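You operate a simulated robot arm through the tools that you are given. There is no shell and no other tool. Be economical: measure what you need, move in short steps, check, and stop when the job is done.

You are at the controls of a simulated two-armed robot. One attempt, no reset.

TASK
On the ledge, fold the grey cloth in half.

The check looks at the end state, three seconds after you hand in, the way a careful person would. Anything else that was tipped, shoved, dropped, spilled or broken makes it a failure. Flat cloth is picked up by pressing the open fingertips on it (5 to 10 N) and closing them slowly along it; thin cloth reads only 2 to 8 mm in the jaws.

THE ROBOT
Two 7-joint arms with two-finger parallel grippers on one trunk, on a base that drives. Base frame: it is fixed to the floor where the robot stands at the start and does not move with it; the origin is under the middle of the robot, x ahead of it, y to its left, z up. Lengths are in m, angles in rad, forces in N, time in s.
The left shoulder is at the start at [0.058, 0.157, 1.311], the right one opposite. With the tool pointing down near the work surface each hand reaches from about 0.1 to 0.84 m from the robot's upright axis, wherever it stands, measured 20 degrees to its own side. Places, roughly: ledge [0.5, 0.2, 0.8]. Payload 3.43 kg a hand.
The tool frame of a hand sits at the grasp point between the pads (the TCP): z along the fingers, y along the line on which they close. The tips reach 0.034 m beyond it. The gripper opens to 0.128 m. The fingers are 0.024 m wide and 0.012 m thick; the gripper's body (0.048 by 0.13 m) begins 0.096 m behind the TCP.
Orientation is that of the tool frame in the base frame, as a unit quaternion [x, y, z, w]. With the fingers straight down and closing along the base's y, the tool's x points along the base's -x, its y along +y and its z along -z.

THE INTERFACE
- The arms move only by the tool jog_arm. It takes "left_moves", "right_moves" or both (then of equal length, played together; a hand with none holds still); each is a list of rows, each an object of numbers (a shift or turn left out is 0, a gripper value left out holds the last): "x", "y", "z": the shift along the tool's x, y, z in units of 250 mm (1.0 is 250 mm); "ax", "ay", "az": the turn, a rotation vector about the tool's x, y, z in units of 90 degrees (1.0 is 90 degrees). In form: [{"x": .., "y": .., "z": .., "ax": .., "ay": .., "az": ..}, ...]. A call has 1 to 12 rows; each row is the pose to reach, as a shift and turn from the pose commanded when the call began, along the tool's axes at that moment. "left_fingers" and "right_fingers" are, for a hand that has rows, the opening, from 0 (shut) to 1 (fully open), set as the call begins (left out, the last holds). A call with a number of a shift or a turn outside -1 to 1 is refused whole. Rows are played at 5 a second. More than 0.05 m and 0.15 rad between two rows, or a gripper value outside its range, and nothing of the call is played. Where a pose cannot be reached the arm comes as near as it can. A force on the tool above 40 N (or 10 N above the force at the start of the call, whichever is more), or a blocked arm, ends the call early, and 0.2 s more pass. The fingers move at their own pace (about 0.153 m/s each) and stop on an object; they squeeze with about 24 N. The grip force told is the motor's: it shows also when the fingers shut on nothing. Time passes only in rows, and 0.2 s behind the last, so rows that repeat a pose let the fingers close. It gives the time, the measured TCP pose, the force on the tool (base axes), the opening and the grip force at its end, in the units of the frame above (readings bear some noise).
- Cameras (640 x 400 px; columns grow to the right, rows downward): "scene" is now at [0.0975, -0.002, 1.5091]; the picture's right is [0.10, -1.00, -0.00], its down [-0.87, -0.08, -0.48] and it looks along [0.48, 0.05, -0.88] (base axes); focal length 272 px, centre (320, 200). "left" rides on the left gripper at [0.076, 0.011, -0.16] in its tool frame; the picture's right is [-0.15, 0.99, 0.00], its down [-0.88, -0.13, -0.46] and it looks along [-0.45, -0.07, 0.89] (tool axes); focal length 234 px, centre (320, 200). "right" rides on the right gripper at [0.076, -0.011, -0.16] in its tool frame; the picture's right is [0.15, 0.99, 0.00], its down [-0.88, 0.13, -0.46] and it looks along [-0.45, 0.07, 0.89] (tool axes); focal length 234 px, centre (320, 200). There is no depth. A picture from a camera that has moved, and an enlarged one, comes with that camera's place and axes in the base frame and with its lens. The place of the scene camera against the robot may be out by one fixed shift of up to 0.012 m in any direction.
- capture(camera): a new picture of that camera. The clock stands still meanwhile.
- move_column(by): slides the trunk up (or, below 0, down) by that many m; the arms and the scene camera ride with it, the base frame stays. It gives what a move gives, with no picture.
- base_move(legs): drives the robot by 1 to 6 legs, each [ahead, left, turn to the left] in m, m and rad, along the robot's own axes; the way and the turn of a leg run together, so that a leg with both is an arc; at most 1.5 m and 3.142 rad a leg. The arms and the cameras ride along, it lands a little off, and it stops where it bumps. It gives what a move gives.
- pan_tilt(pan, tilt): turns the head with the scene camera to pan (to the left, within 1.501 rad either way) and tilt (down, from -0.506 to 1.204), counted from straight ahead of the robot. It gives what a move gives.
- inspect(camera, box): a new picture of the part [left, top, right, bottom] of that camera's present view, enlarged. The clock stands still meanwhile.
- close_job(): hands the job in; it is judged then, once.

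Work in short steps. Places have to be worked out from the pictures, the camera data and where the tool is seen: move nearer, look again, correct. Check each grasp and each placing, and mend what went wrong. You have 120 turns and 100 pictures in all, those below and enlarged ones among them. Open the grippers and draw the arms clear of the work before you hand the job in, unless the task says otherwise; then end with one line.

The tools are called as name(argument=value, ...) on one line, values as JSON. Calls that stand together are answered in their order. jog_arm: Moves the arms, as the interface text tells. Its arguments: {"type":"object","properties":{"left_moves":{"type":"array","items":{"type":"object","properties":{"x":{"type":"number"},"y":{"type":"number"},"z":{"type":"number"},"ax":{"type":"number"},"ay":{"type":"number"},"az":{"type":"number"}}}},"left_fingers":{"type":"number"},"right_moves":{"type":"array","items":{"type":"object","properties":{"x":{"type":"number"},"y":{"type":"number"},"z":{"type":"number"},"ax":{"type":"number"},"ay":{"type":"number"},"az":{"type":"number"}}}},"right_fingers":{"type":"number"}},"required":[]} The other tools are called the same way: move_column (by) slides the trunk up or down; base_move (legs) drives the base; pan_tilt (pan, tilt) turns the head that bears the scene camera; capture (camera) takes a picture; inspect (camera, box) takes an enlarged picture of a part of a camera's view; close_job () hands the job in.

At the start:

```text
time_s: 0.0
left_position: [0.4637, 0.2135, 0.9965]
left_orientation: [0.001, 1.0, 0.003, 0.005]
left_ft_force: [-0.2, -0.6, 0.5]
left_gripper_width: 0.1276
left_grasp_force: 0.0
right_position: [0.3288, -0.1272, 0.9677]
right_orientation: [-0.001, 1.0, 0.002, 0.003]
right_ft_force: [0.0, 0.2, 0.0]
right_gripper_width: 0.1279
right_grasp_force: 0.0
trunk travel left (down, up): [-0.79, 0.15]
robot x, y, heading: [0.0006, -0.0012, -0.001]
head pan, tilt: [0.099, 1.082]
```

scene: 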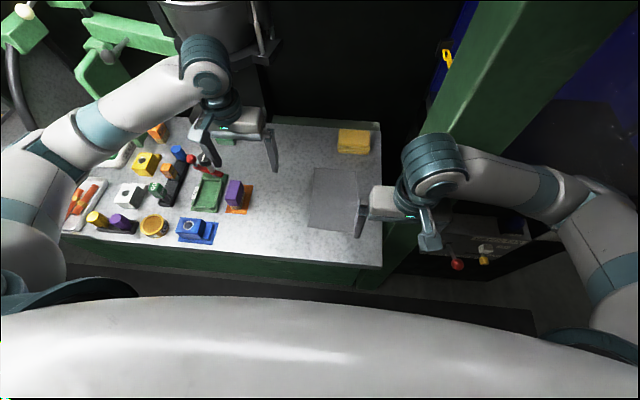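
right: 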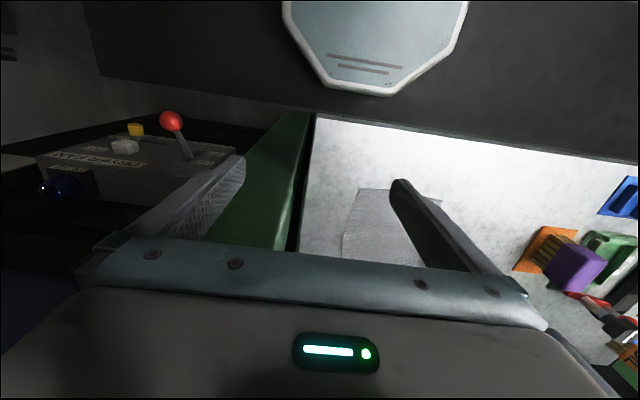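
left: 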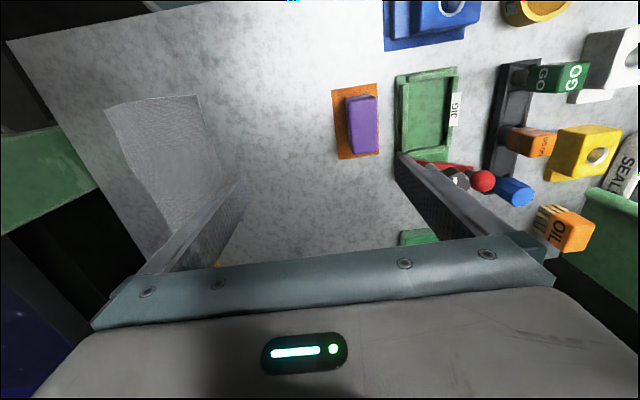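

I'll zoom in on the cloth in the scene view to find its corners.

inspect(camera="scene", box=[260, 110, 420, 270])

inspect(camera="left", box=[60, 60, 300, 270])

```text
2.50 times, centred on (340, 190) of scene
camera zoom: at [0.0975, -0.002, 1.5091], right [0.1, -1.0, 0.0], down [-0.87, -0.08, -0.48], along [0.48, 0.05, -0.88], focal length 680 px, centre (270, 225)
```

zoom: 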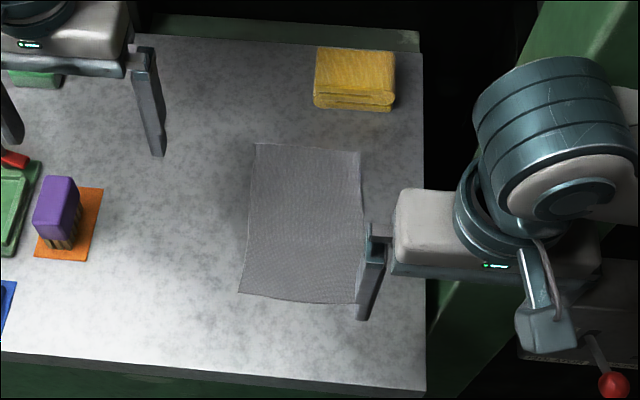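

```text
1.90 times, centred on (180, 165) of left
camera zoom: at [0.3864, 0.2239, 1.1542], right [0.15, 0.99, 0.01], down [0.88, -0.13, 0.46], along [0.46, -0.06, -0.89], focal length 446 px, centre (587, 267)
```

zoom: 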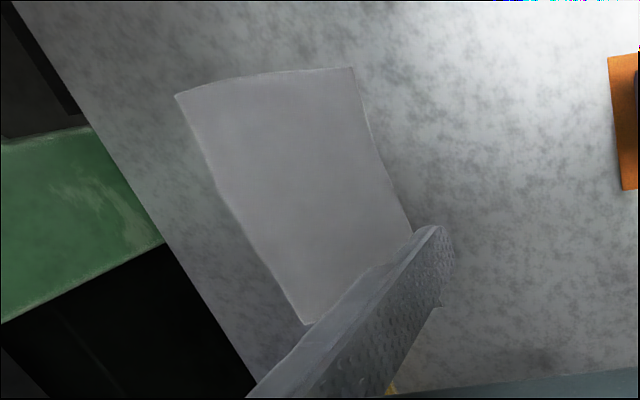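

Triangulating the scene and left-hand cameras puts the cloth at roughly x 0.39–0.59, y ±0.065, with the surface somewhere between z 0.77 and 0.82. I plan to grasp the two near corners with the hands closing along x and fold the cloth away from the robot. First I'll turn both hands 90° in place, cameras outward.

jog_arm(left_moves=[{"az": 0.09}, {"az": 0.18}, {"az": 0.27}, {"az": 0.36}, {"az": 0.45}, {"az": 0.54}, {"az": 0.63}, {"az": 0.72}, {"az": 0.81}, {"az": 0.9}, {"az": 0.99}, {"az": 1.0}], right_moves=[{"az": -0.09}, {"az": -0.18}, {"az": -0.27}, {"az": -0.36}, {"az": -0.45}, {"az": -0.54}, {"az": -0.63}, {"az": -0.72}, {"az": -0.81}, {"az": -0.9}, {"az": -0.99}, {"az": -1.0}], left_fingers=0.45, right_fingers=0.45)

```text
time_s: 2.6
left_position: [0.4585, 0.2122, 0.9995]
left_orientation: [0.71, 0.704, 0.008, 0.004]
left_ft_force: [-0.2, -0.1, -0.2]
left_gripper_width: 0.0575
left_grasp_force: 0.0
right_position: [0.3157, -0.1293, 0.9663]
right_orientation: [0.709, -0.705, -0.001, 0.0]
right_ft_force: [-0.5, 0.0, 0.6]
right_gripper_width: 0.0573
right_grasp_force: 0.0
trunk travel left (down, up): [-0.79, 0.15]
robot x, y, heading: [-0.0018, 0.0011, -0.005]
head pan, tilt: [0.099, 1.082]
```

Both hands turned cleanly. Next I'll bring them above the near corners at a safe height and look.

jog_arm(left_moves=[{"x": -0.16, "y": -0.05}, {"x": -0.32, "y": -0.1}, {"x": -0.48, "y": -0.15}, {"x": -0.64, "y": -0.19}, {"x": -0.64, "y": -0.19}], right_moves=[{"x": -0.08, "y": -0.09}, {"x": -0.16, "y": -0.18}, {"x": -0.24, "y": -0.28}, {"x": -0.32, "y": -0.376}, {"x": -0.32, "y": -0.376}])

capture(camera="scene")

capture(camera="left")

capture(camera="right")

```text
time_s: 3.7
left_position: [0.3833, -0.0399, 1.007]
left_orientation: [0.752, 0.659, 0.007, 0.012]
left_ft_force: [7.0, 18.2, 7.6]
left_gripper_width: 0.0575
left_grasp_force: 0.0
right_position: [0.3521, -0.1267, 0.9752]
right_orientation: [-0.683, 0.731, 0.003, 0.001]
right_ft_force: [-7.5, -17.8, -8.9]
right_gripper_width: 0.0577
right_grasp_force: 0.1
trunk travel left (down, up): [-0.79, 0.15]
robot x, y, heading: [-0.0286, -0.0527, -0.136]
head pan, tilt: [0.099, 1.082]
stopped in row 5 (right hand): the force on the tool passed its limit (the readings are from after the stop); the commanded pose is now the measured one
```

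```text
94 pictures are left
camera scene: at [0.0379, -0.0439, 1.516], right [-0.03, -1.0, 0.01], down [-0.87, 0.02, -0.5], along [0.5, -0.03, -0.87], focal length 272 px, centre (320, 200)
```

scene: 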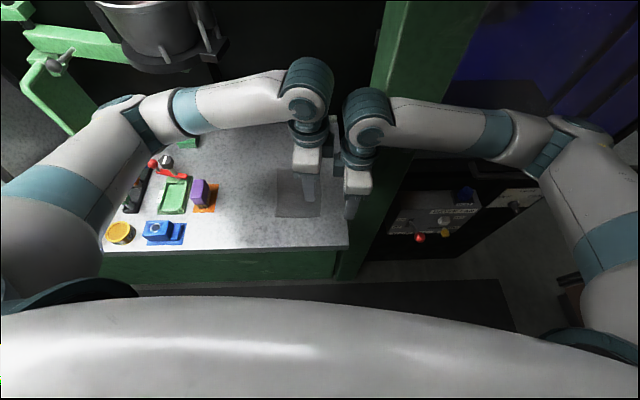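

```text
93 pictures are left
camera left: at [0.4003, 0.0339, 1.1653], right [0.96, -0.27, 0.03], down [-0.25, -0.85, 0.46], along [-0.1, -0.45, -0.89], focal length 234 px, centre (320, 200)
```

left: 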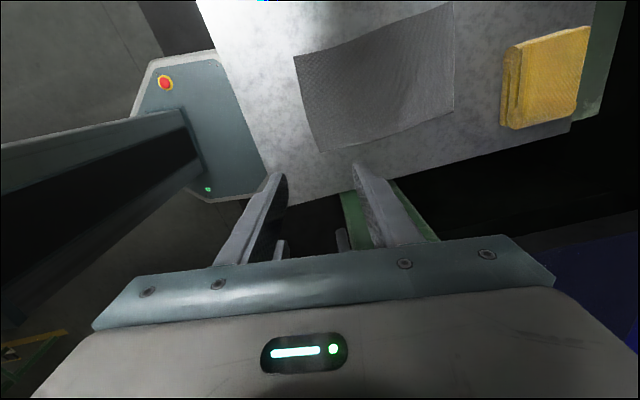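

```text
92 pictures are left
camera right: at [0.3595, -0.2033, 1.1338], right [-1.0, -0.08, 0.0], down [-0.07, 0.88, 0.46], along [-0.04, 0.46, -0.89], focal length 234 px, centre (320, 200)
```

right: 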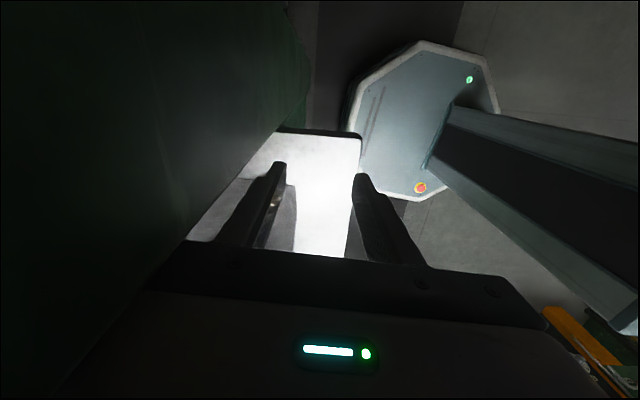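

The two wrists touched because 0.1 m apart is too close, and the compliant base got turned by about 0.13 rad. Nothing on the ledge looks disturbed. I'll separate the hands by backing the left one off.

jog_arm(left_moves=[{"x": 0.1}, {"x": 0.2}, {"x": 0.3}, {"x": 0.4}, {"x": 0.5}, {"x": 0.5}])

capture(camera="scene")

```text
time_s: 5.1
left_position: [0.3999, 0.0788, 1.0016]
left_orientation: [0.753, 0.658, 0.005, 0.013]
left_ft_force: [0.4, -0.2, -0.4]
left_gripper_width: 0.0577
left_grasp_force: 0.1
right_position: [0.3526, -0.1281, 0.972]
right_orientation: [-0.683, 0.73, 0.003, 0.003]
right_ft_force: [-0.4, -0.1, 0.2]
right_gripper_width: 0.0577
right_grasp_force: 0.1
trunk travel left (down, up): [-0.79, 0.15]
robot x, y, heading: [-0.022, -0.0527, -0.138]
head pan, tilt: [0.099, 1.082]
```

```text
91 pictures are left
camera scene: at [0.0344, -0.0457, 1.5129], right [-0.03, -1.0, 0.01], down [-0.86, 0.02, -0.5], along [0.5, -0.03, -0.86], focal length 272 px, centre (320, 200)
```

scene: 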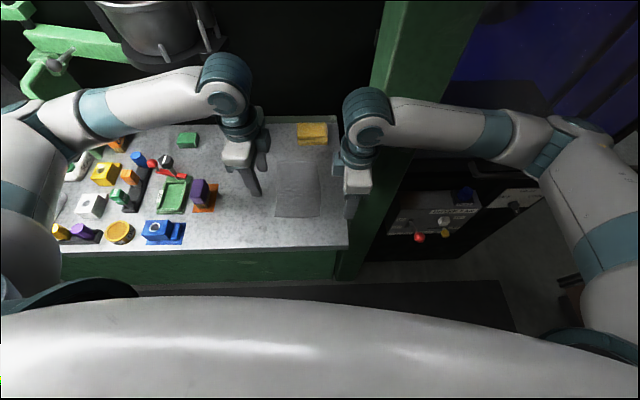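

Contact is gone, but the base is still off its start pose, so I'll drive it back.

base_move(legs=[[0, 0, 0.138], [0.022, 0.053, 0]])

capture(camera="scene")

```text
time_s: 6.5
left_position: [0.4001, 0.0796, 0.9886]
left_orientation: [0.753, 0.658, -0.004, 0.01]
left_ft_force: [-2.5, 1.4, 1.4]
left_gripper_width: 0.0577
left_grasp_force: 0.0
right_position: [0.3541, -0.1197, 0.9626]
right_orientation: [0.722, -0.692, -0.023, -0.005]
right_ft_force: [2.1, -3.8, -3.1]
right_gripper_width: 0.0575
right_grasp_force: 0.1
trunk travel left (down, up): [-0.79, 0.15]
robot x, y, heading: [-0.0358, -0.0682, -0.079]
head pan, tilt: [0.099, 1.082]
stopped in leg 2: the robot was blocked; the commanded pose is now the measured one
```

```text
90 pictures are left
camera scene: at [-0.0678, -0.0498, 1.5242], right [0.02, -1.0, 0.02], down [-0.83, -0.02, -0.55], along [0.55, -0.01, -0.83], focal length 272 px, centre (320, 200)
```

scene: 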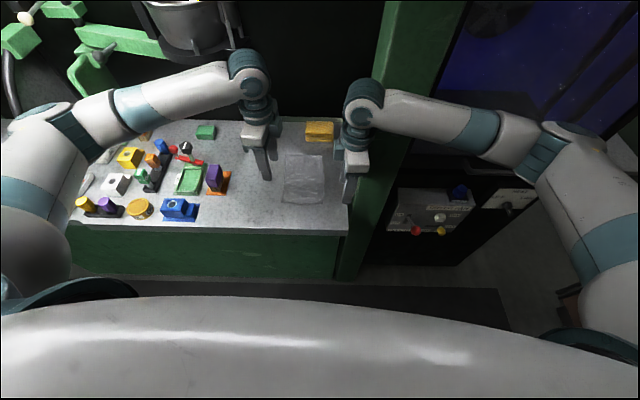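

The camera pose shows the trunk leaning back, and the right forearm overlaps the tall green post right of the ledge. That forearm is most likely what is blocking. I'll draw the right hand back toward the robot to free it.

jog_arm(right_moves=[{"y": 0.08}, {"y": 0.16}, {"y": 0.24}, {"y": 0.32}, {"y": 0.4}, {"y": 0.4}])

capture(camera="scene")

```text
time_s: 6.9
left_position: [0.4114, 0.0281, 0.9695]
left_orientation: [0.79, 0.612, -0.026, 0.017]
left_ft_force: [-1.3, -1.0, 1.9]
left_gripper_width: 0.058
left_grasp_force: 0.0
right_position: [0.3435, -0.1056, 0.9492]
right_orientation: [0.742, -0.668, -0.06, -0.019]
right_ft_force: [6.0, -3.9, -3.3]
right_gripper_width: 0.0575
right_grasp_force: 0.1
trunk travel left (down, up): [-0.79, 0.15]
robot x, y, heading: [-0.0467, -0.0766, -0.092]
head pan, tilt: [0.099, 1.082]
stopped in row 1 (left hand): the arm was blocked; the commanded pose is now the measured one
```

```text
89 pictures are left
camera scene: at [-0.0881, -0.0563, 1.5253], right [0.0, -1.0, 0.02], down [-0.83, -0.01, -0.56], along [0.56, -0.02, -0.83], focal length 272 px, centre (320, 200)
```

scene: 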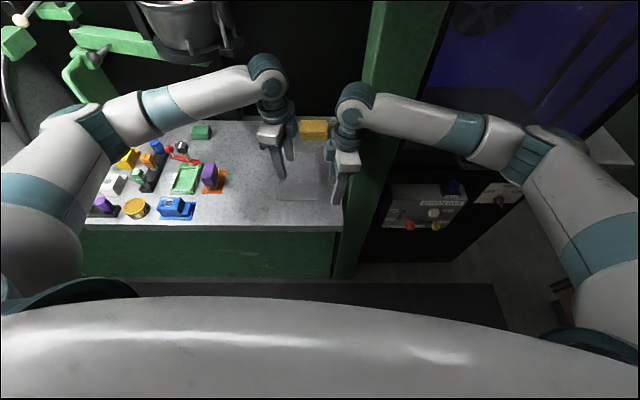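

The base is still shifting and the hands sank about 2 cm, so the body is under strain. I'll raise both hands a little and let it settle.

jog_arm(left_moves=[{"z": -0.1}, {"z": -0.2}, {"z": -0.2}], right_moves=[{"z": -0.1}, {"z": -0.2}, {"z": -0.2}])

capture(camera="scene")

capture(camera="right")

```text
time_s: 7.2
left_position: [0.3984, -0.0436, 0.9669]
left_orientation: [0.828, 0.558, -0.047, 0.03]
left_ft_force: [-2.6, 0.0, 1.2]
left_gripper_width: 0.0577
left_grasp_force: 0.0
right_position: [0.3293, -0.0993, 0.9425]
right_orientation: [0.751, -0.65, -0.107, -0.032]
right_ft_force: [-1.2, -0.3, -0.7]
right_gripper_width: 0.0577
right_grasp_force: 0.0
trunk travel left (down, up): [-0.79, 0.15]
robot x, y, heading: [-0.0577, -0.0792, -0.11]
head pan, tilt: [0.099, 1.082]
stopped in row 1 (left hand): the arm was blocked; the commanded pose is now the measured one
```

```text
88 pictures are left
camera scene: at [-0.1279, -0.073, 1.5272], right [-0.01, -1.0, 0.01], down [-0.82, 0.01, -0.57], along [0.57, -0.02, -0.82], focal length 272 px, centre (320, 200)
```

scene: 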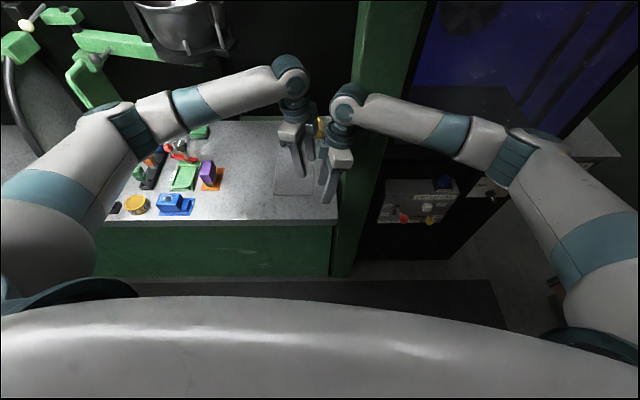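

```text
87 pictures are left
camera right: at [0.3707, -0.1993, 1.0806], right [-0.95, -0.29, 0.06], down [-0.19, 0.75, 0.63], along [-0.23, 0.59, -0.77], focal length 234 px, centre (320, 200)
```

right: 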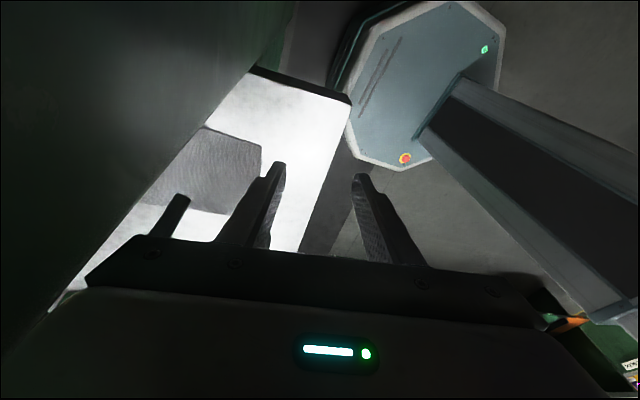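

The right camera shows the green post right beside the right gripper and forearm, and the body is leaning back more and more. Driving the base straight back should take the arms off the post and bring the base back under the trunk.

base_move(legs=[[-0.2, 0.0, 0.0]])

capture(camera="scene")

```text
time_s: 7.9
left_position: [0.3986, -0.1009, 0.9285]
left_orientation: [0.871, 0.484, -0.085, 0.02]
left_ft_force: [89.5, 147.5, -19.5]
left_gripper_width: 0.0578
left_grasp_force: 0.1
right_position: [0.2708, -0.0849, 0.9383]
right_orientation: [0.745, -0.627, -0.226, -0.034]
right_ft_force: [-95.8, -139.5, 25.2]
right_gripper_width: 0.0575
right_grasp_force: 0.1
trunk travel left (down, up): [-0.79, 0.15]
robot x, y, heading: [-0.0824, -0.1152, -0.206]
head pan, tilt: [0.099, 1.082]
stopped in leg 1: the robot was blocked; the commanded pose is now the measured one
```

```text
86 pictures are left
camera scene: at [-0.1918, -0.0889, 1.5292], right [-0.11, -0.99, 0.01], down [-0.8, 0.08, -0.59], along [0.59, -0.08, -0.8], focal length 272 px, centre (320, 200)
```

scene: 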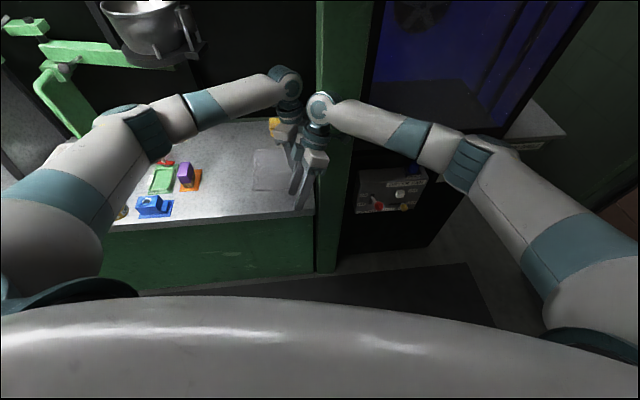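

The hands are now pressing hard on each other, with the left pushed toward +x+y and the right toward −x−y. I'll separate them along those directions and upward.

jog_arm(left_moves=[{"x": 0.1, "y": -0.014, "z": -0.08}, {"x": 0.2, "y": -0.028, "z": -0.16}, {"x": 0.3, "y": -0.042, "z": -0.24}, {"x": 0.4, "y": -0.056, "z": -0.31}], right_moves=[{"x": 0.01, "y": 0.08, "z": -0.04}, {"x": 0.02, "y": 0.16, "z": -0.08}, {"x": 0.03, "y": 0.24, "z": -0.12}, {"x": 0.044, "y": 0.308, "z": -0.164}])

capture(camera="scene")

capture(camera="left")

```text
time_s: 8.2
left_position: [0.419, -0.1147, 0.9128]
left_orientation: [0.872, 0.473, -0.124, 0.008]
left_ft_force: [43.7, 147.1, 51.0]
left_gripper_width: 0.0575
left_grasp_force: 0.1
right_position: [0.2603, -0.0134, 0.9466]
right_orientation: [0.782, -0.542, -0.306, -0.032]
right_ft_force: [-1.1, -4.8, 0.9]
right_gripper_width: 0.0575
right_grasp_force: 0.0
trunk travel left (down, up): [-0.79, 0.15]
robot x, y, heading: [-0.0967, -0.1149, -0.173]
head pan, tilt: [0.099, 1.082]
stopped in row 1 (left hand): the force on the tool passed its limit (the readings are from after the stop); the commanded pose is now the measured one
```

```text
85 pictures are left
camera scene: at [-0.167, -0.1009, 1.528], right [-0.08, -1.0, 0.01], down [-0.82, 0.06, -0.57], along [0.57, -0.05, -0.82], focal length 272 px, centre (320, 200)
```

scene: 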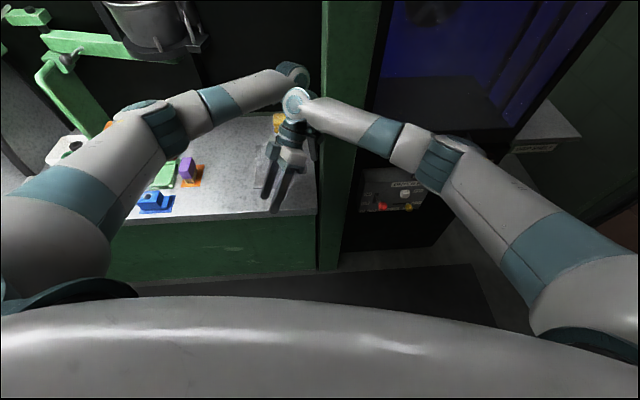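

```text
84 pictures are left
camera left: at [0.501, -0.038, 1.049], right [0.74, -0.67, -0.07], down [-0.47, -0.59, 0.65], along [-0.48, -0.45, -0.76], focal length 234 px, centre (320, 200)
```

left: 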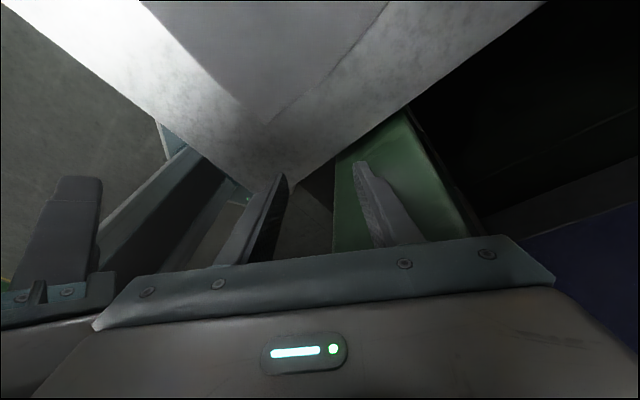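

The tilt is easing and the right hand is free of force. The left gripper is wedged between the post and the right wrist. I'll move the right hand back toward the robot and its own side, and the left a little up and left.

jog_arm(left_moves=[{"x": 0.02, "y": -0.02, "z": -0.03}, {"x": 0.04, "y": -0.04, "z": -0.07}, {"x": 0.06, "y": -0.06, "z": -0.1}, {"x": 0.072, "y": -0.078, "z": -0.132}], right_moves=[{"x": 0.02, "y": 0.085, "z": -0.02}, {"x": 0.04, "y": 0.17, "z": -0.04}, {"x": 0.06, "y": 0.255, "z": -0.06}, {"x": 0.083, "y": 0.34, "z": -0.082}])

capture(camera="scene")

```text
time_s: 8.6
left_position: [0.4861, -0.054, 0.8606]
left_orientation: [0.866, 0.462, -0.188, 0.018]
left_ft_force: [-27.8, -41.8, 115.3]
left_gripper_width: 0.0492
left_grasp_force: 0.0
right_position: [0.2946, 0.0948, 0.9023]
right_orientation: [0.832, -0.426, -0.354, -0.004]
right_ft_force: [-1.0, -0.6, -0.1]
right_gripper_width: 0.0579
right_grasp_force: 0.1
trunk travel left (down, up): [-0.79, 0.15]
robot x, y, heading: [-0.104, -0.0599, -0.062]
head pan, tilt: [0.099, 1.082]
stopped in row 1 (left hand): the arm was blocked; the commanded pose is now the measured one
```

```text
83 pictures are left
camera scene: at [-0.0517, -0.0583, 1.5157], right [0.04, -1.0, 0.0], down [-0.86, -0.04, -0.51], along [0.51, 0.02, -0.86], focal length 272 px, centre (320, 200)
```

scene: 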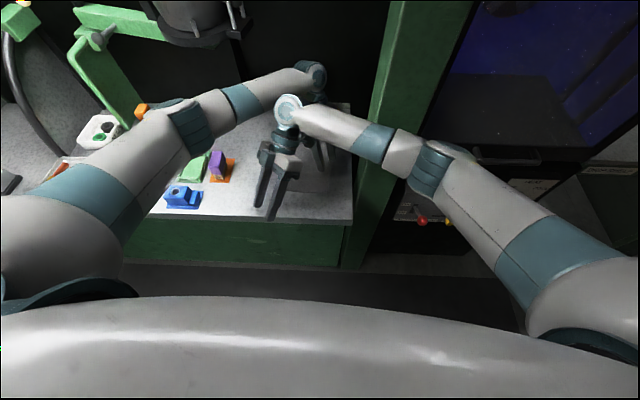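

The body is rocking forward again and the left fingertips are pressing on the ledge (115 N at z 0.86). Raising the trunk lifts both hands off together.

move_column(by=0.12)

capture(camera="scene")

```text
time_s: 8.9
left_position: [0.4963, -0.0578, 0.8591]
left_orientation: [0.854, 0.482, -0.197, 0.017]
left_ft_force: [-36.4, -6.3, 89.4]
left_gripper_width: 0.0356
left_grasp_force: 0.0
right_position: [0.3017, 0.0906, 0.886]
right_orientation: [0.817, -0.455, -0.354, 0.012]
right_ft_force: [-1.3, 1.4, 1.6]
right_gripper_width: 0.0575
right_grasp_force: 0.2
trunk travel left (down, up): [-0.793, 0.147]
robot x, y, heading: [-0.1094, -0.0596, -0.062]
head pan, tilt: [0.099, 1.082]
stopped: the arm was blocked; the commanded pose is now the measured one
```

```text
82 pictures are left
camera scene: at [-0.0533, -0.0575, 1.517], right [0.04, -1.0, 0.01], down [-0.86, -0.04, -0.5], along [0.5, 0.02, -0.86], focal length 272 px, centre (320, 200)
```

scene: 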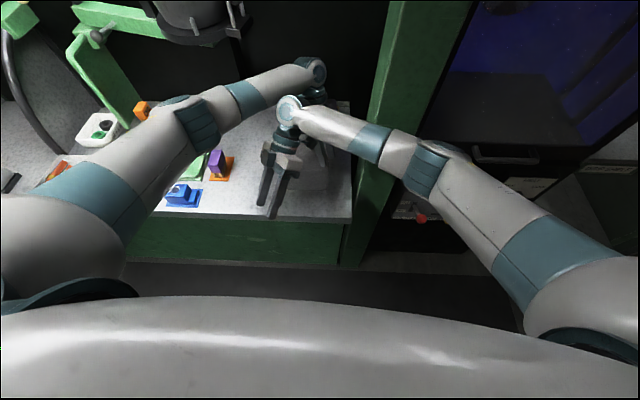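

The body has settled and the hands are still. I'll pull the right hand back and up, away from the left wrist.

jog_arm(right_moves=[{"x": -0.04, "y": 0.065, "z": -0.012}, {"x": -0.08, "y": 0.13, "z": -0.025}, {"x": -0.12, "y": 0.2, "z": -0.04}, {"x": -0.16, "y": 0.27, "z": -0.052}, {"x": -0.2, "y": 0.34, "z": -0.065}, {"x": -0.228, "y": 0.392, "z": -0.076}])

capture(camera="scene")

```text
time_s: 9.2
left_position: [0.5006, -0.0592, 0.8586]
left_orientation: [0.855, 0.476, -0.204, 0.02]
left_ft_force: [-35.8, 9.5, 75.0]
left_gripper_width: 0.0255
left_grasp_force: 0.1
right_position: [0.2976, 0.103, 0.8839]
right_orientation: [0.817, -0.448, -0.363, 0.017]
right_ft_force: [-0.6, 0.4, 0.3]
right_gripper_width: 0.0577
right_grasp_force: 0.1
trunk travel left (down, up): [-0.793, 0.147]
robot x, y, heading: [-0.113, -0.0571, -0.054]
head pan, tilt: [0.099, 1.082]
stopped in row 1 (left hand): the force on the tool passed its limit (the readings are from after the stop); the commanded pose is now the measured one
```

```text
81 pictures are left
camera scene: at [-0.0353, -0.0504, 1.5126], right [0.05, -1.0, 0.01], down [-0.87, -0.04, -0.49], along [0.49, 0.02, -0.87], focal length 272 px, centre (320, 200)
```

scene: 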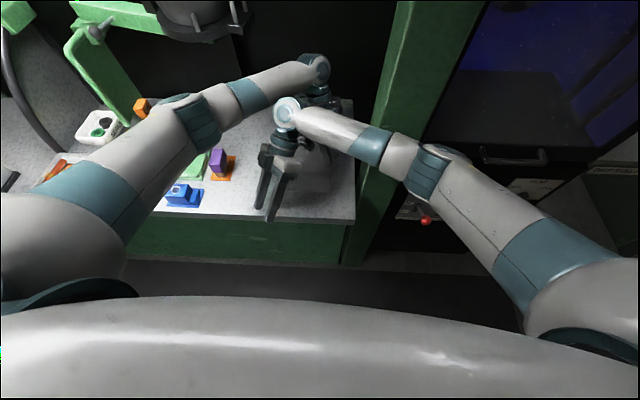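

The left tip is still pressed down at 75 N, so I'll lift it straight up while the right keeps backing off.

jog_arm(left_moves=[{"x": -0.044, "y": -0.019, "z": -0.11}, {"x": -0.088, "y": -0.038, "z": -0.22}, {"x": -0.13, "y": -0.057, "z": -0.33}, {"x": -0.13, "y": -0.057, "z": -0.33}], right_moves=[{"x": -0.06, "y": 0.1, "z": -0.02}, {"x": -0.12, "y": 0.2, "z": -0.04}, {"x": -0.18, "y": 0.3, "z": -0.06}, {"x": -0.228, "y": 0.392, "z": -0.076}])

capture(camera="scene")

```text
time_s: 10.2
left_position: [0.5236, -0.0661, 0.9264]
left_orientation: [0.852, 0.479, -0.209, 0.009]
left_ft_force: [-0.3, -0.2, 0.7]
left_gripper_width: 0.0578
left_grasp_force: 0.2
right_position: [0.2481, 0.0735, 0.9612]
right_orientation: [0.811, -0.453, -0.37, 0.02]
right_ft_force: [-0.5, 0.0, -0.4]
right_gripper_width: 0.0576
right_grasp_force: 0.1
trunk travel left (down, up): [-0.793, 0.147]
robot x, y, heading: [-0.1095, -0.0583, -0.058]
head pan, tilt: [0.099, 1.082]
```

```text
80 pictures are left
camera scene: at [0.0033, -0.0604, 1.5109], right [0.04, -1.0, 0.0], down [-0.88, -0.04, -0.47], along [0.47, 0.02, -0.88], focal length 272 px, centre (320, 200)
```

scene: 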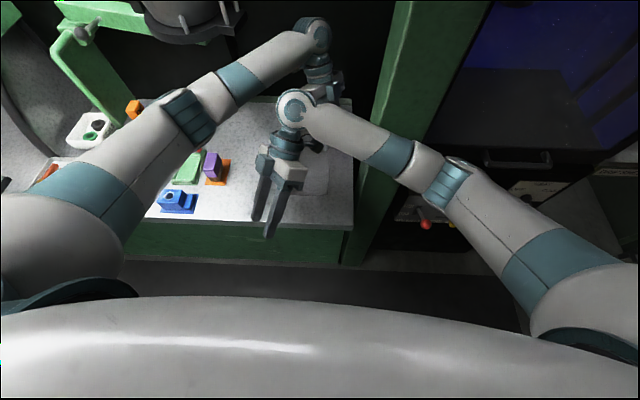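

Both hands are free, forces are zero and the trunk is upright again. I'll move the right hand further back and to its own side.

jog_arm(right_moves=[{"x": 0.07, "y": 0.086, "z": -0.036}, {"x": 0.14, "y": 0.17, "z": -0.073}, {"x": 0.21, "y": 0.257, "z": -0.11}, {"x": 0.28, "y": 0.343, "z": -0.146}, {"x": 0.35, "y": 0.43, "z": -0.183}, {"x": 0.42, "y": 0.514, "z": -0.22}, {"x": 0.492, "y": 0.6, "z": -0.256}, {"x": 0.492, "y": 0.6, "z": -0.256}])

capture(camera="scene")

```text
time_s: 12.0
left_position: [0.5154, -0.0604, 0.933]
left_orientation: [0.853, 0.479, -0.206, 0.012]
left_ft_force: [0.9, 0.2, 0.5]
left_gripper_width: 0.0577
left_grasp_force: 0.1
right_position: [0.2093, -0.1245, 0.992]
right_orientation: [0.814, -0.45, -0.367, 0.02]
right_ft_force: [0.3, 0.0, 0.8]
right_gripper_width: 0.0577
right_grasp_force: 0.1
trunk travel left (down, up): [-0.793, 0.147]
robot x, y, heading: [-0.1101, -0.0561, -0.058]
head pan, tilt: [0.099, 1.082]
```

```text
79 pictures are left
camera scene: at [-0.0087, -0.0548, 1.5118], right [0.05, -1.0, 0.0], down [-0.88, -0.04, -0.48], along [0.48, 0.02, -0.88], focal length 272 px, centre (320, 200)
```

scene: 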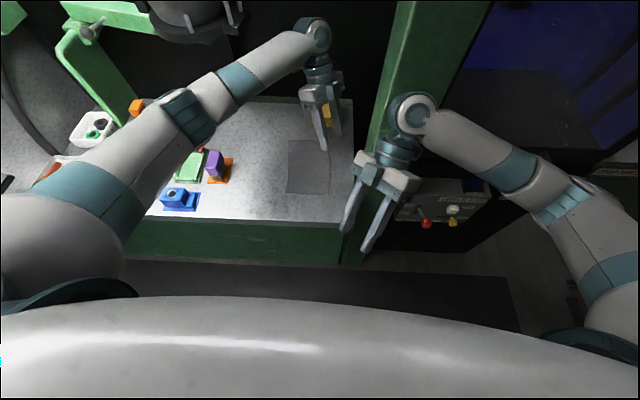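

All clear now. I'll zoom in on the cloth and check the rest of the ledge for any disturbance.

inspect(camera="scene", box=[240, 90, 370, 220])

capture(camera="left")

```text
3.08 times, centred on (305, 155) of scene
camera zoom: at [-0.0087, -0.0548, 1.5118], right [0.05, -1.0, 0.0], down [-0.88, -0.04, -0.48], along [0.48, 0.02, -0.88], focal length 837 px, centre (366, 338)
```

zoom: 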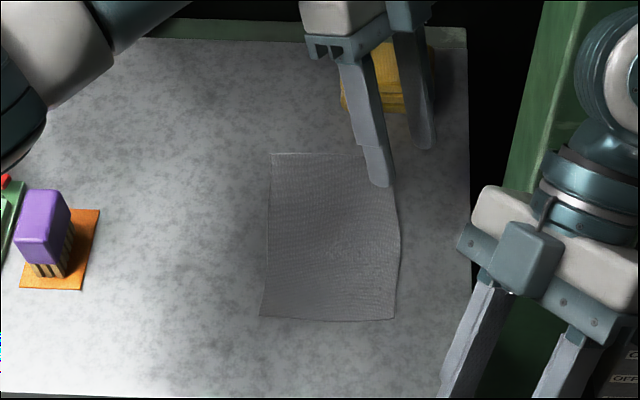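

```text
77 pictures are left
camera left: at [0.6133, 0.0294, 1.0483], right [0.75, -0.65, -0.12], down [-0.35, -0.55, 0.76], along [-0.56, -0.52, -0.64], focal length 234 px, centre (320, 200)
```

left: 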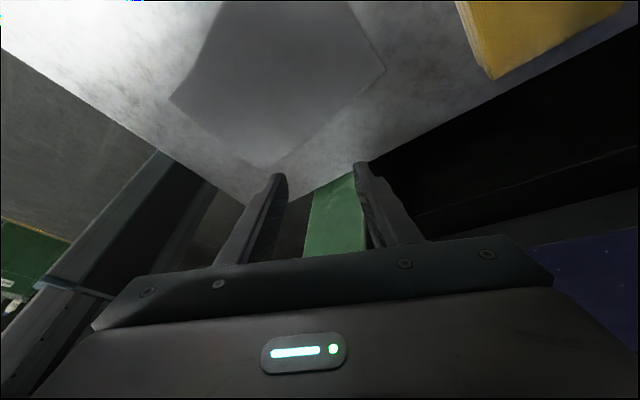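

The cloth is still flat and in place. I'll lift the left hand away to the left and level it.

jog_arm(left_moves=[{"x": 0.0, "y": 0.0, "z": -0.1, "ax": -0.02, "ay": 0.04}, {"x": 0.04, "y": -0.09, "z": -0.16, "ax": -0.039, "ay": 0.08}, {"x": 0.09, "y": -0.2, "z": -0.2, "ax": -0.058, "ay": 0.12}, {"x": 0.14, "y": -0.33, "z": -0.23, "ax": -0.078, "ay": 0.16}, {"x": 0.19, "y": -0.46, "z": -0.26, "ax": -0.097, "ay": 0.2}, {"x": 0.23, "y": -0.56, "z": -0.28, "ax": -0.117, "ay": 0.239}, {"x": 0.272, "y": -0.66, "z": -0.287, "ax": -0.117, "ay": 0.239}, {"x": 0.272, "y": -0.66, "z": -0.287, "ax": -0.117, "ay": 0.239}])

capture(camera="scene")

```text
time_s: 13.8
left_position: [0.4356, 0.1003, 1.0024]
left_orientation: [0.871, 0.491, 0.002, 0.0]
left_ft_force: [-0.6, -0.2, -0.3]
left_gripper_width: 0.0574
left_grasp_force: 0.0
right_position: [0.2085, -0.1252, 0.9904]
right_orientation: [0.815, -0.449, -0.367, 0.019]
right_ft_force: [0.4, 0.0, -0.1]
right_gripper_width: 0.0579
right_grasp_force: 0.1
trunk travel left (down, up): [-0.793, 0.147]
robot x, y, heading: [-0.1138, -0.0554, -0.048]
head pan, tilt: [0.099, 1.082]
```

```text
76 pictures are left
camera scene: at [-0.0089, -0.057, 1.5119], right [0.05, -1.0, 0.0], down [-0.88, -0.04, -0.48], along [0.48, 0.02, -0.88], focal length 272 px, centre (320, 200)
```

scene: 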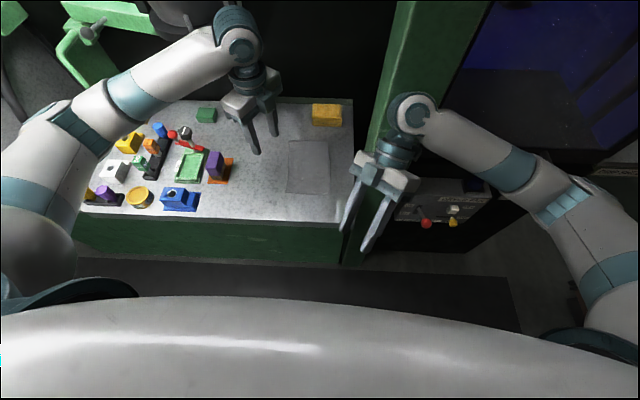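

Everything stands as at the start. Next I'll level the right hand and square up the left hand's yaw before repositioning the base.

jog_arm(left_moves=[{"az": -0.05, "x": -0.015, "y": -0.024}, {"az": -0.1, "x": -0.03, "y": -0.05}, {"az": -0.15, "x": -0.045, "y": -0.073}, {"az": -0.2, "x": -0.06, "y": -0.098}, {"az": -0.25, "x": -0.075, "y": -0.122}, {"az": -0.3, "x": -0.09, "y": -0.15}, {"az": -0.35, "x": -0.104, "y": -0.171}, {"az": -0.35, "x": -0.104, "y": -0.171}], right_moves=[{"ax": 0.036, "ay": 0.058}, {"ax": 0.072, "ay": 0.116}, {"ax": 0.108, "ay": 0.174}, {"ax": 0.144, "ay": 0.232}, {"ax": 0.18, "ay": 0.29}, {"ax": 0.216, "ay": 0.348}, {"ax": 0.252, "ay": 0.407}, {"ax": 0.252, "ay": 0.407}])

```text
time_s: 15.6
left_position: [0.3894, 0.0998, 0.9997]
left_orientation: [0.705, 0.709, -0.002, -0.002]
left_ft_force: [-0.2, 0.3, 0.2]
left_gripper_width: 0.0576
left_grasp_force: 0.0
right_position: [0.215, -0.1238, 0.9884]
right_orientation: [0.876, -0.482, -0.004, 0.002]
right_ft_force: [0.1, 0.1, 0.3]
right_gripper_width: 0.0577
right_grasp_force: 0.0
trunk travel left (down, up): [-0.793, 0.147]
robot x, y, heading: [-0.1122, -0.0568, -0.052]
head pan, tilt: [0.099, 1.082]
```

Both hands are level. Now I'll drive the base left so the right arm works clear of the post.

base_move(legs=[[0, 0, 0.05], [0, 0.1, 0], [0.04, 0.09, 0]])

capture(camera="scene")

```text
time_s: 17.8
left_position: [0.4014, 0.2598, 1.0]
left_orientation: [0.691, 0.723, 0.001, -0.005]
left_ft_force: [-0.7, 0.3, -0.8]
left_gripper_width: 0.0579
left_grasp_force: 0.0
right_position: [0.2378, 0.0182, 0.9848]
right_orientation: [0.878, -0.478, -0.003, 0.006]
right_ft_force: [0.9, 0.4, -0.5]
right_gripper_width: 0.0577
right_grasp_force: 0.0
trunk travel left (down, up): [-0.793, 0.147]
robot x, y, heading: [-0.0929, 0.082, -0.015]
head pan, tilt: [0.099, 1.082]
stopped in leg 3: the robot was blocked; the commanded pose is now the measured one
```

```text
75 pictures are left
camera scene: at [0.0189, 0.0854, 1.511], right [0.09, -1.0, 0.0], down [-0.88, -0.07, -0.47], along [0.47, 0.04, -0.88], focal length 272 px, centre (320, 200)
```

scene: 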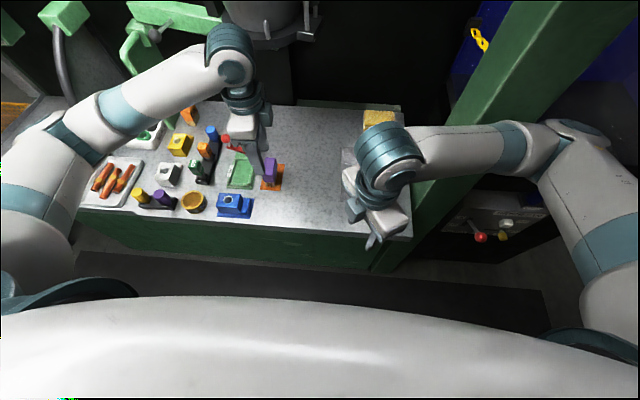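

The base stopped slightly early at y=0.08. I'll pan the head right to see how close the right arm is to the post.

pan_tilt(pan=-0.6, tilt=0.8)

capture(camera="scene")

capture(camera="right")

```text
time_s: 18.8
left_position: [0.3995, 0.259, 1.0011]
left_orientation: [0.69, 0.723, 0.002, -0.005]
left_ft_force: [0.3, -0.2, 0.1]
left_gripper_width: 0.0576
left_grasp_force: 0.0
right_position: [0.2375, 0.0175, 0.9861]
right_orientation: [0.879, -0.476, -0.003, 0.004]
right_ft_force: [0.4, -0.3, 0.0]
right_gripper_width: 0.0574
right_grasp_force: 0.0
trunk travel left (down, up): [-0.793, 0.147]
robot x, y, heading: [-0.0904, 0.0855, -0.011]
head pan, tilt: [-0.6, 0.799]
```

```text
74 pictures are left
camera scene: at [0.0194, 0.0307, 1.5315], right [-0.57, -0.82, -0.01], down [-0.59, 0.41, -0.7], along [0.57, -0.4, -0.72], focal length 272 px, centre (320, 200)
```

scene: 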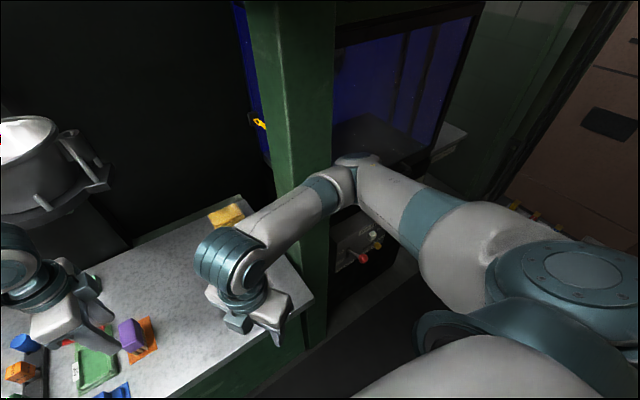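

```text
73 pictures are left
camera right: at [0.2913, -0.0379, 1.1448], right [-0.75, -0.66, 0.01], down [-0.59, 0.67, 0.46], along [-0.31, 0.34, -0.89], focal length 234 px, centre (320, 200)
```

right: 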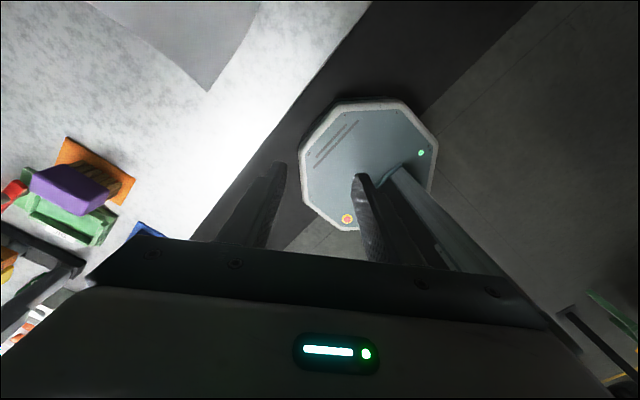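

The right elbow sits just in front of the post, so the forward move was blocking there. I'll back up, go further left and turn right toward the cloth, which swings the right elbow well clear of the post. First the back-up and sideways legs.

base_move(legs=[[-0.06, 0, 0], [0, 0.1, 0], [0, 0.1, 0]])

```text
time_s: 21.3
left_position: [0.3438, 0.4637, 0.9991]
left_orientation: [0.691, 0.723, -0.002, -0.004]
left_ft_force: [0.9, 0.5, 0.8]
left_gripper_width: 0.0575
left_grasp_force: 0.1
right_position: [0.1803, 0.2234, 0.9847]
right_orientation: [0.879, -0.476, -0.003, 0.008]
right_ft_force: [0.1, -0.3, 0.0]
right_gripper_width: 0.0575
right_grasp_force: 0.0
trunk travel left (down, up): [-0.793, 0.147]
robot x, y, heading: [-0.1512, 0.289, -0.015]
head pan, tilt: [-0.6, 0.799]
```

That went smoothly. Now I'll turn toward the cloth and move ahead.

base_move(legs=[[0, 0, -0.53], [0.08, 0.04, 0]])

pan_tilt(pan=0.0, tilt=0.95)

capture(camera="scene")

```text
time_s: 23.9
left_position: [0.4548, 0.1859, 1.0002]
left_orientation: [0.855, 0.519, 0.001, -0.003]
left_ft_force: [1.0, -0.8, -0.1]
left_gripper_width: 0.0577
left_grasp_force: 0.0
right_position: [0.1917, 0.0582, 0.9853]
right_orientation: [0.725, -0.688, -0.005, 0.006]
right_ft_force: [-0.2, -0.9, 0.0]
right_gripper_width: 0.0577
right_grasp_force: 0.1
trunk travel left (down, up): [-0.793, 0.147]
robot x, y, heading: [-0.0581, 0.2789, -0.541]
head pan, tilt: [-0.6, 0.799]
```

```text
time_s: 24.9
left_position: [0.4542, 0.1857, 0.9997]
left_orientation: [0.854, 0.519, 0.0, -0.003]
left_ft_force: [0.3, -0.6, 0.4]
left_gripper_width: 0.0575
left_grasp_force: 0.0
right_position: [0.1915, 0.0592, 0.9861]
right_orientation: [0.725, -0.688, -0.005, 0.006]
right_ft_force: [0.8, -0.9, -0.6]
right_gripper_width: 0.0579
right_grasp_force: 0.1
trunk travel left (down, up): [-0.793, 0.147]
robot x, y, heading: [-0.0651, 0.2766, -0.539]
head pan, tilt: [0.0, 0.949]
```

```text
72 pictures are left
camera scene: at [0.0412, 0.2155, 1.5201], right [-0.51, -0.86, 0.0], down [-0.7, 0.42, -0.58], along [0.5, -0.3, -0.81], focal length 272 px, centre (320, 200)
```

scene: 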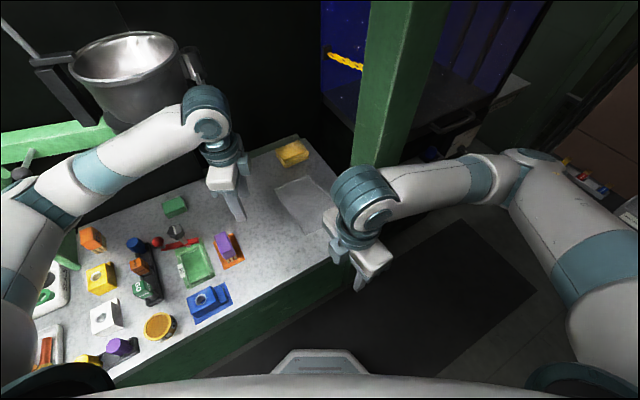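

The arms are now well clear of the post. I'll zoom in on the cloth from here.

inspect(camera="scene", box=[220, 120, 380, 280])

capture(camera="left")

```text
2.50 times, centred on (300, 200) of scene
camera zoom: at [0.0412, 0.2155, 1.5201], right [-0.51, -0.86, 0.0], down [-0.7, 0.42, -0.58], along [0.5, -0.3, -0.81], focal length 680 px, centre (370, 200)
```

zoom: 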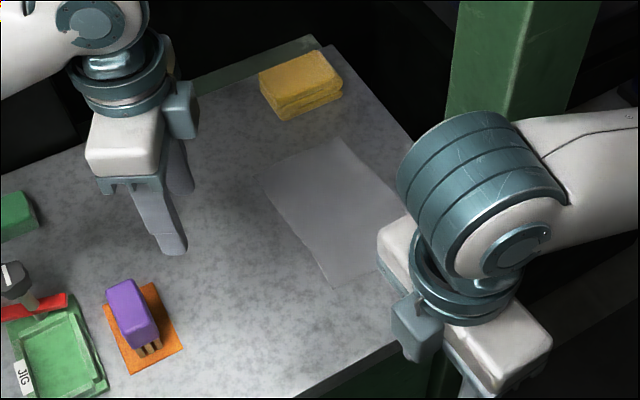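

```text
70 pictures are left
camera left: at [0.4996, 0.2466, 1.1589], right [0.81, -0.59, -0.01], down [-0.52, -0.72, 0.45], along [-0.27, -0.36, -0.89], focal length 234 px, centre (320, 200)
```

left: 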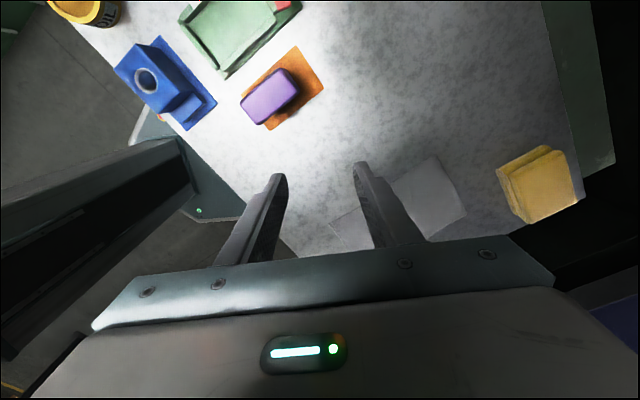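

The corners come out consistent again: near edge at x≈0.388, far edge at x≈0.58, y ±0.062, surface z≈0.82. I'll bring the right hand over its near corner at height.

jog_arm(right_moves=[{"x": 0.06, "y": -0.1, "az": 0.01}, {"x": 0.13, "y": -0.21, "az": 0.02}, {"x": 0.19, "y": -0.32, "az": 0.034}, {"x": 0.26, "y": -0.43, "az": 0.034}, {"x": 0.32, "y": -0.54, "z": 0.03, "az": 0.034}, {"x": 0.39, "y": -0.65, "z": 0.06, "az": 0.034}, {"x": 0.45, "y": -0.75, "z": 0.09, "az": 0.034}, {"x": 0.507, "y": -0.853, "z": 0.12, "az": 0.034}, {"x": 0.507, "y": -0.853, "z": 0.12, "az": 0.034}], right_fingers=0.28)

capture(camera="scene")

capture(camera="right")

```text
time_s: 26.9
left_position: [0.453, 0.1863, 0.9983]
left_orientation: [0.855, 0.519, 0.0, -0.003]
left_ft_force: [0.0, -0.4, -0.7]
left_gripper_width: 0.0578
left_grasp_force: 0.0
right_position: [0.4124, -0.0571, 0.9535]
right_orientation: [-0.707, 0.708, 0.005, -0.006]
right_ft_force: [0.9, 0.1, -0.3]
right_gripper_width: 0.0357
right_grasp_force: 0.0
trunk travel left (down, up): [-0.793, 0.147]
robot x, y, heading: [-0.0596, 0.2832, -0.539]
head pan, tilt: [0.0, 0.949]
```

```text
69 pictures are left
camera scene: at [0.0413, 0.2154, 1.5201], right [-0.51, -0.86, 0.0], down [-0.7, 0.42, -0.58], along [0.5, -0.3, -0.81], focal length 272 px, centre (320, 200)
```

scene: 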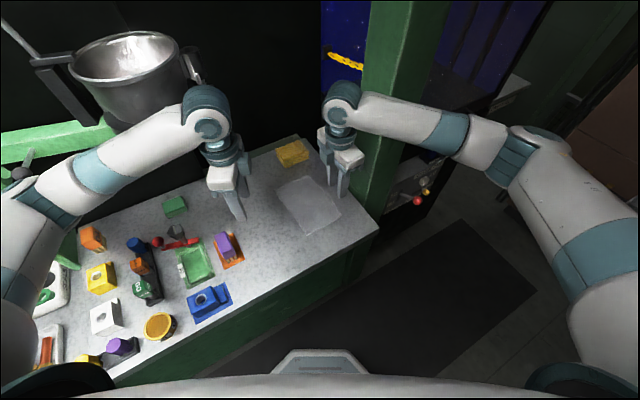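

```text
68 pictures are left
camera right: at [0.4279, -0.1313, 1.1129], right [-0.99, -0.15, 0.02], down [-0.12, 0.88, 0.46], along [-0.08, 0.45, -0.89], focal length 234 px, centre (320, 200)
```

right: 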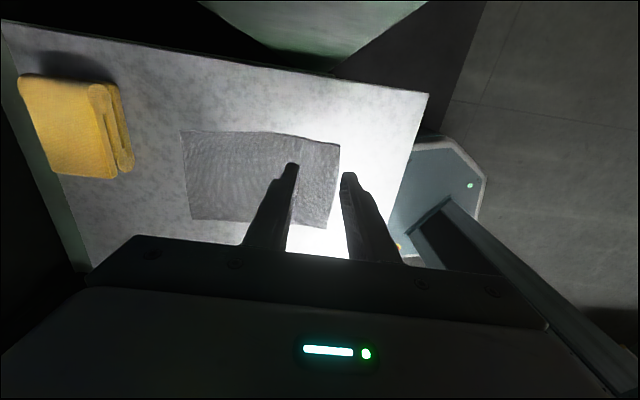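

Pushing the right arm further forward would bring its forearm near the post. So I'll fold the other way instead, lifting the right-hand edge (y=−0.062) at both ends and carrying it to the left edge, with fingers closing along y. Rotating both hands now.

jog_arm(left_moves=[{"az": -0.09}, {"az": -0.18}, {"az": -0.27}, {"az": -0.36}, {"az": -0.45}, {"az": -0.54}, {"az": -0.63}, {"az": -0.72}, {"az": -0.81}, {"az": -0.9}, {"az": -0.99}, {"az": -1.0}], right_moves=[{"az": 0.09}, {"az": 0.18}, {"az": 0.27}, {"az": 0.36}, {"az": 0.45}, {"az": 0.54}, {"az": 0.63}, {"az": 0.72}, {"az": 0.81}, {"az": 0.9}, {"az": 0.99}, {"az": 1.0}], left_fingers=0.28)

```text
time_s: 29.5
left_position: [0.4543, 0.1867, 0.9992]
left_orientation: [0.237, 0.971, 0.003, -0.003]
left_ft_force: [-0.2, 0.0, 0.3]
left_gripper_width: 0.0357
left_grasp_force: 0.0
right_position: [0.4114, -0.0561, 0.9535]
right_orientation: [0.002, 1.0, -0.001, -0.008]
right_ft_force: [0.2, -1.0, 0.4]
right_gripper_width: 0.0357
right_grasp_force: 0.0
trunk travel left (down, up): [-0.793, 0.147]
robot x, y, heading: [-0.057, 0.2815, -0.538]
head pan, tilt: [0.0, 0.949]
```

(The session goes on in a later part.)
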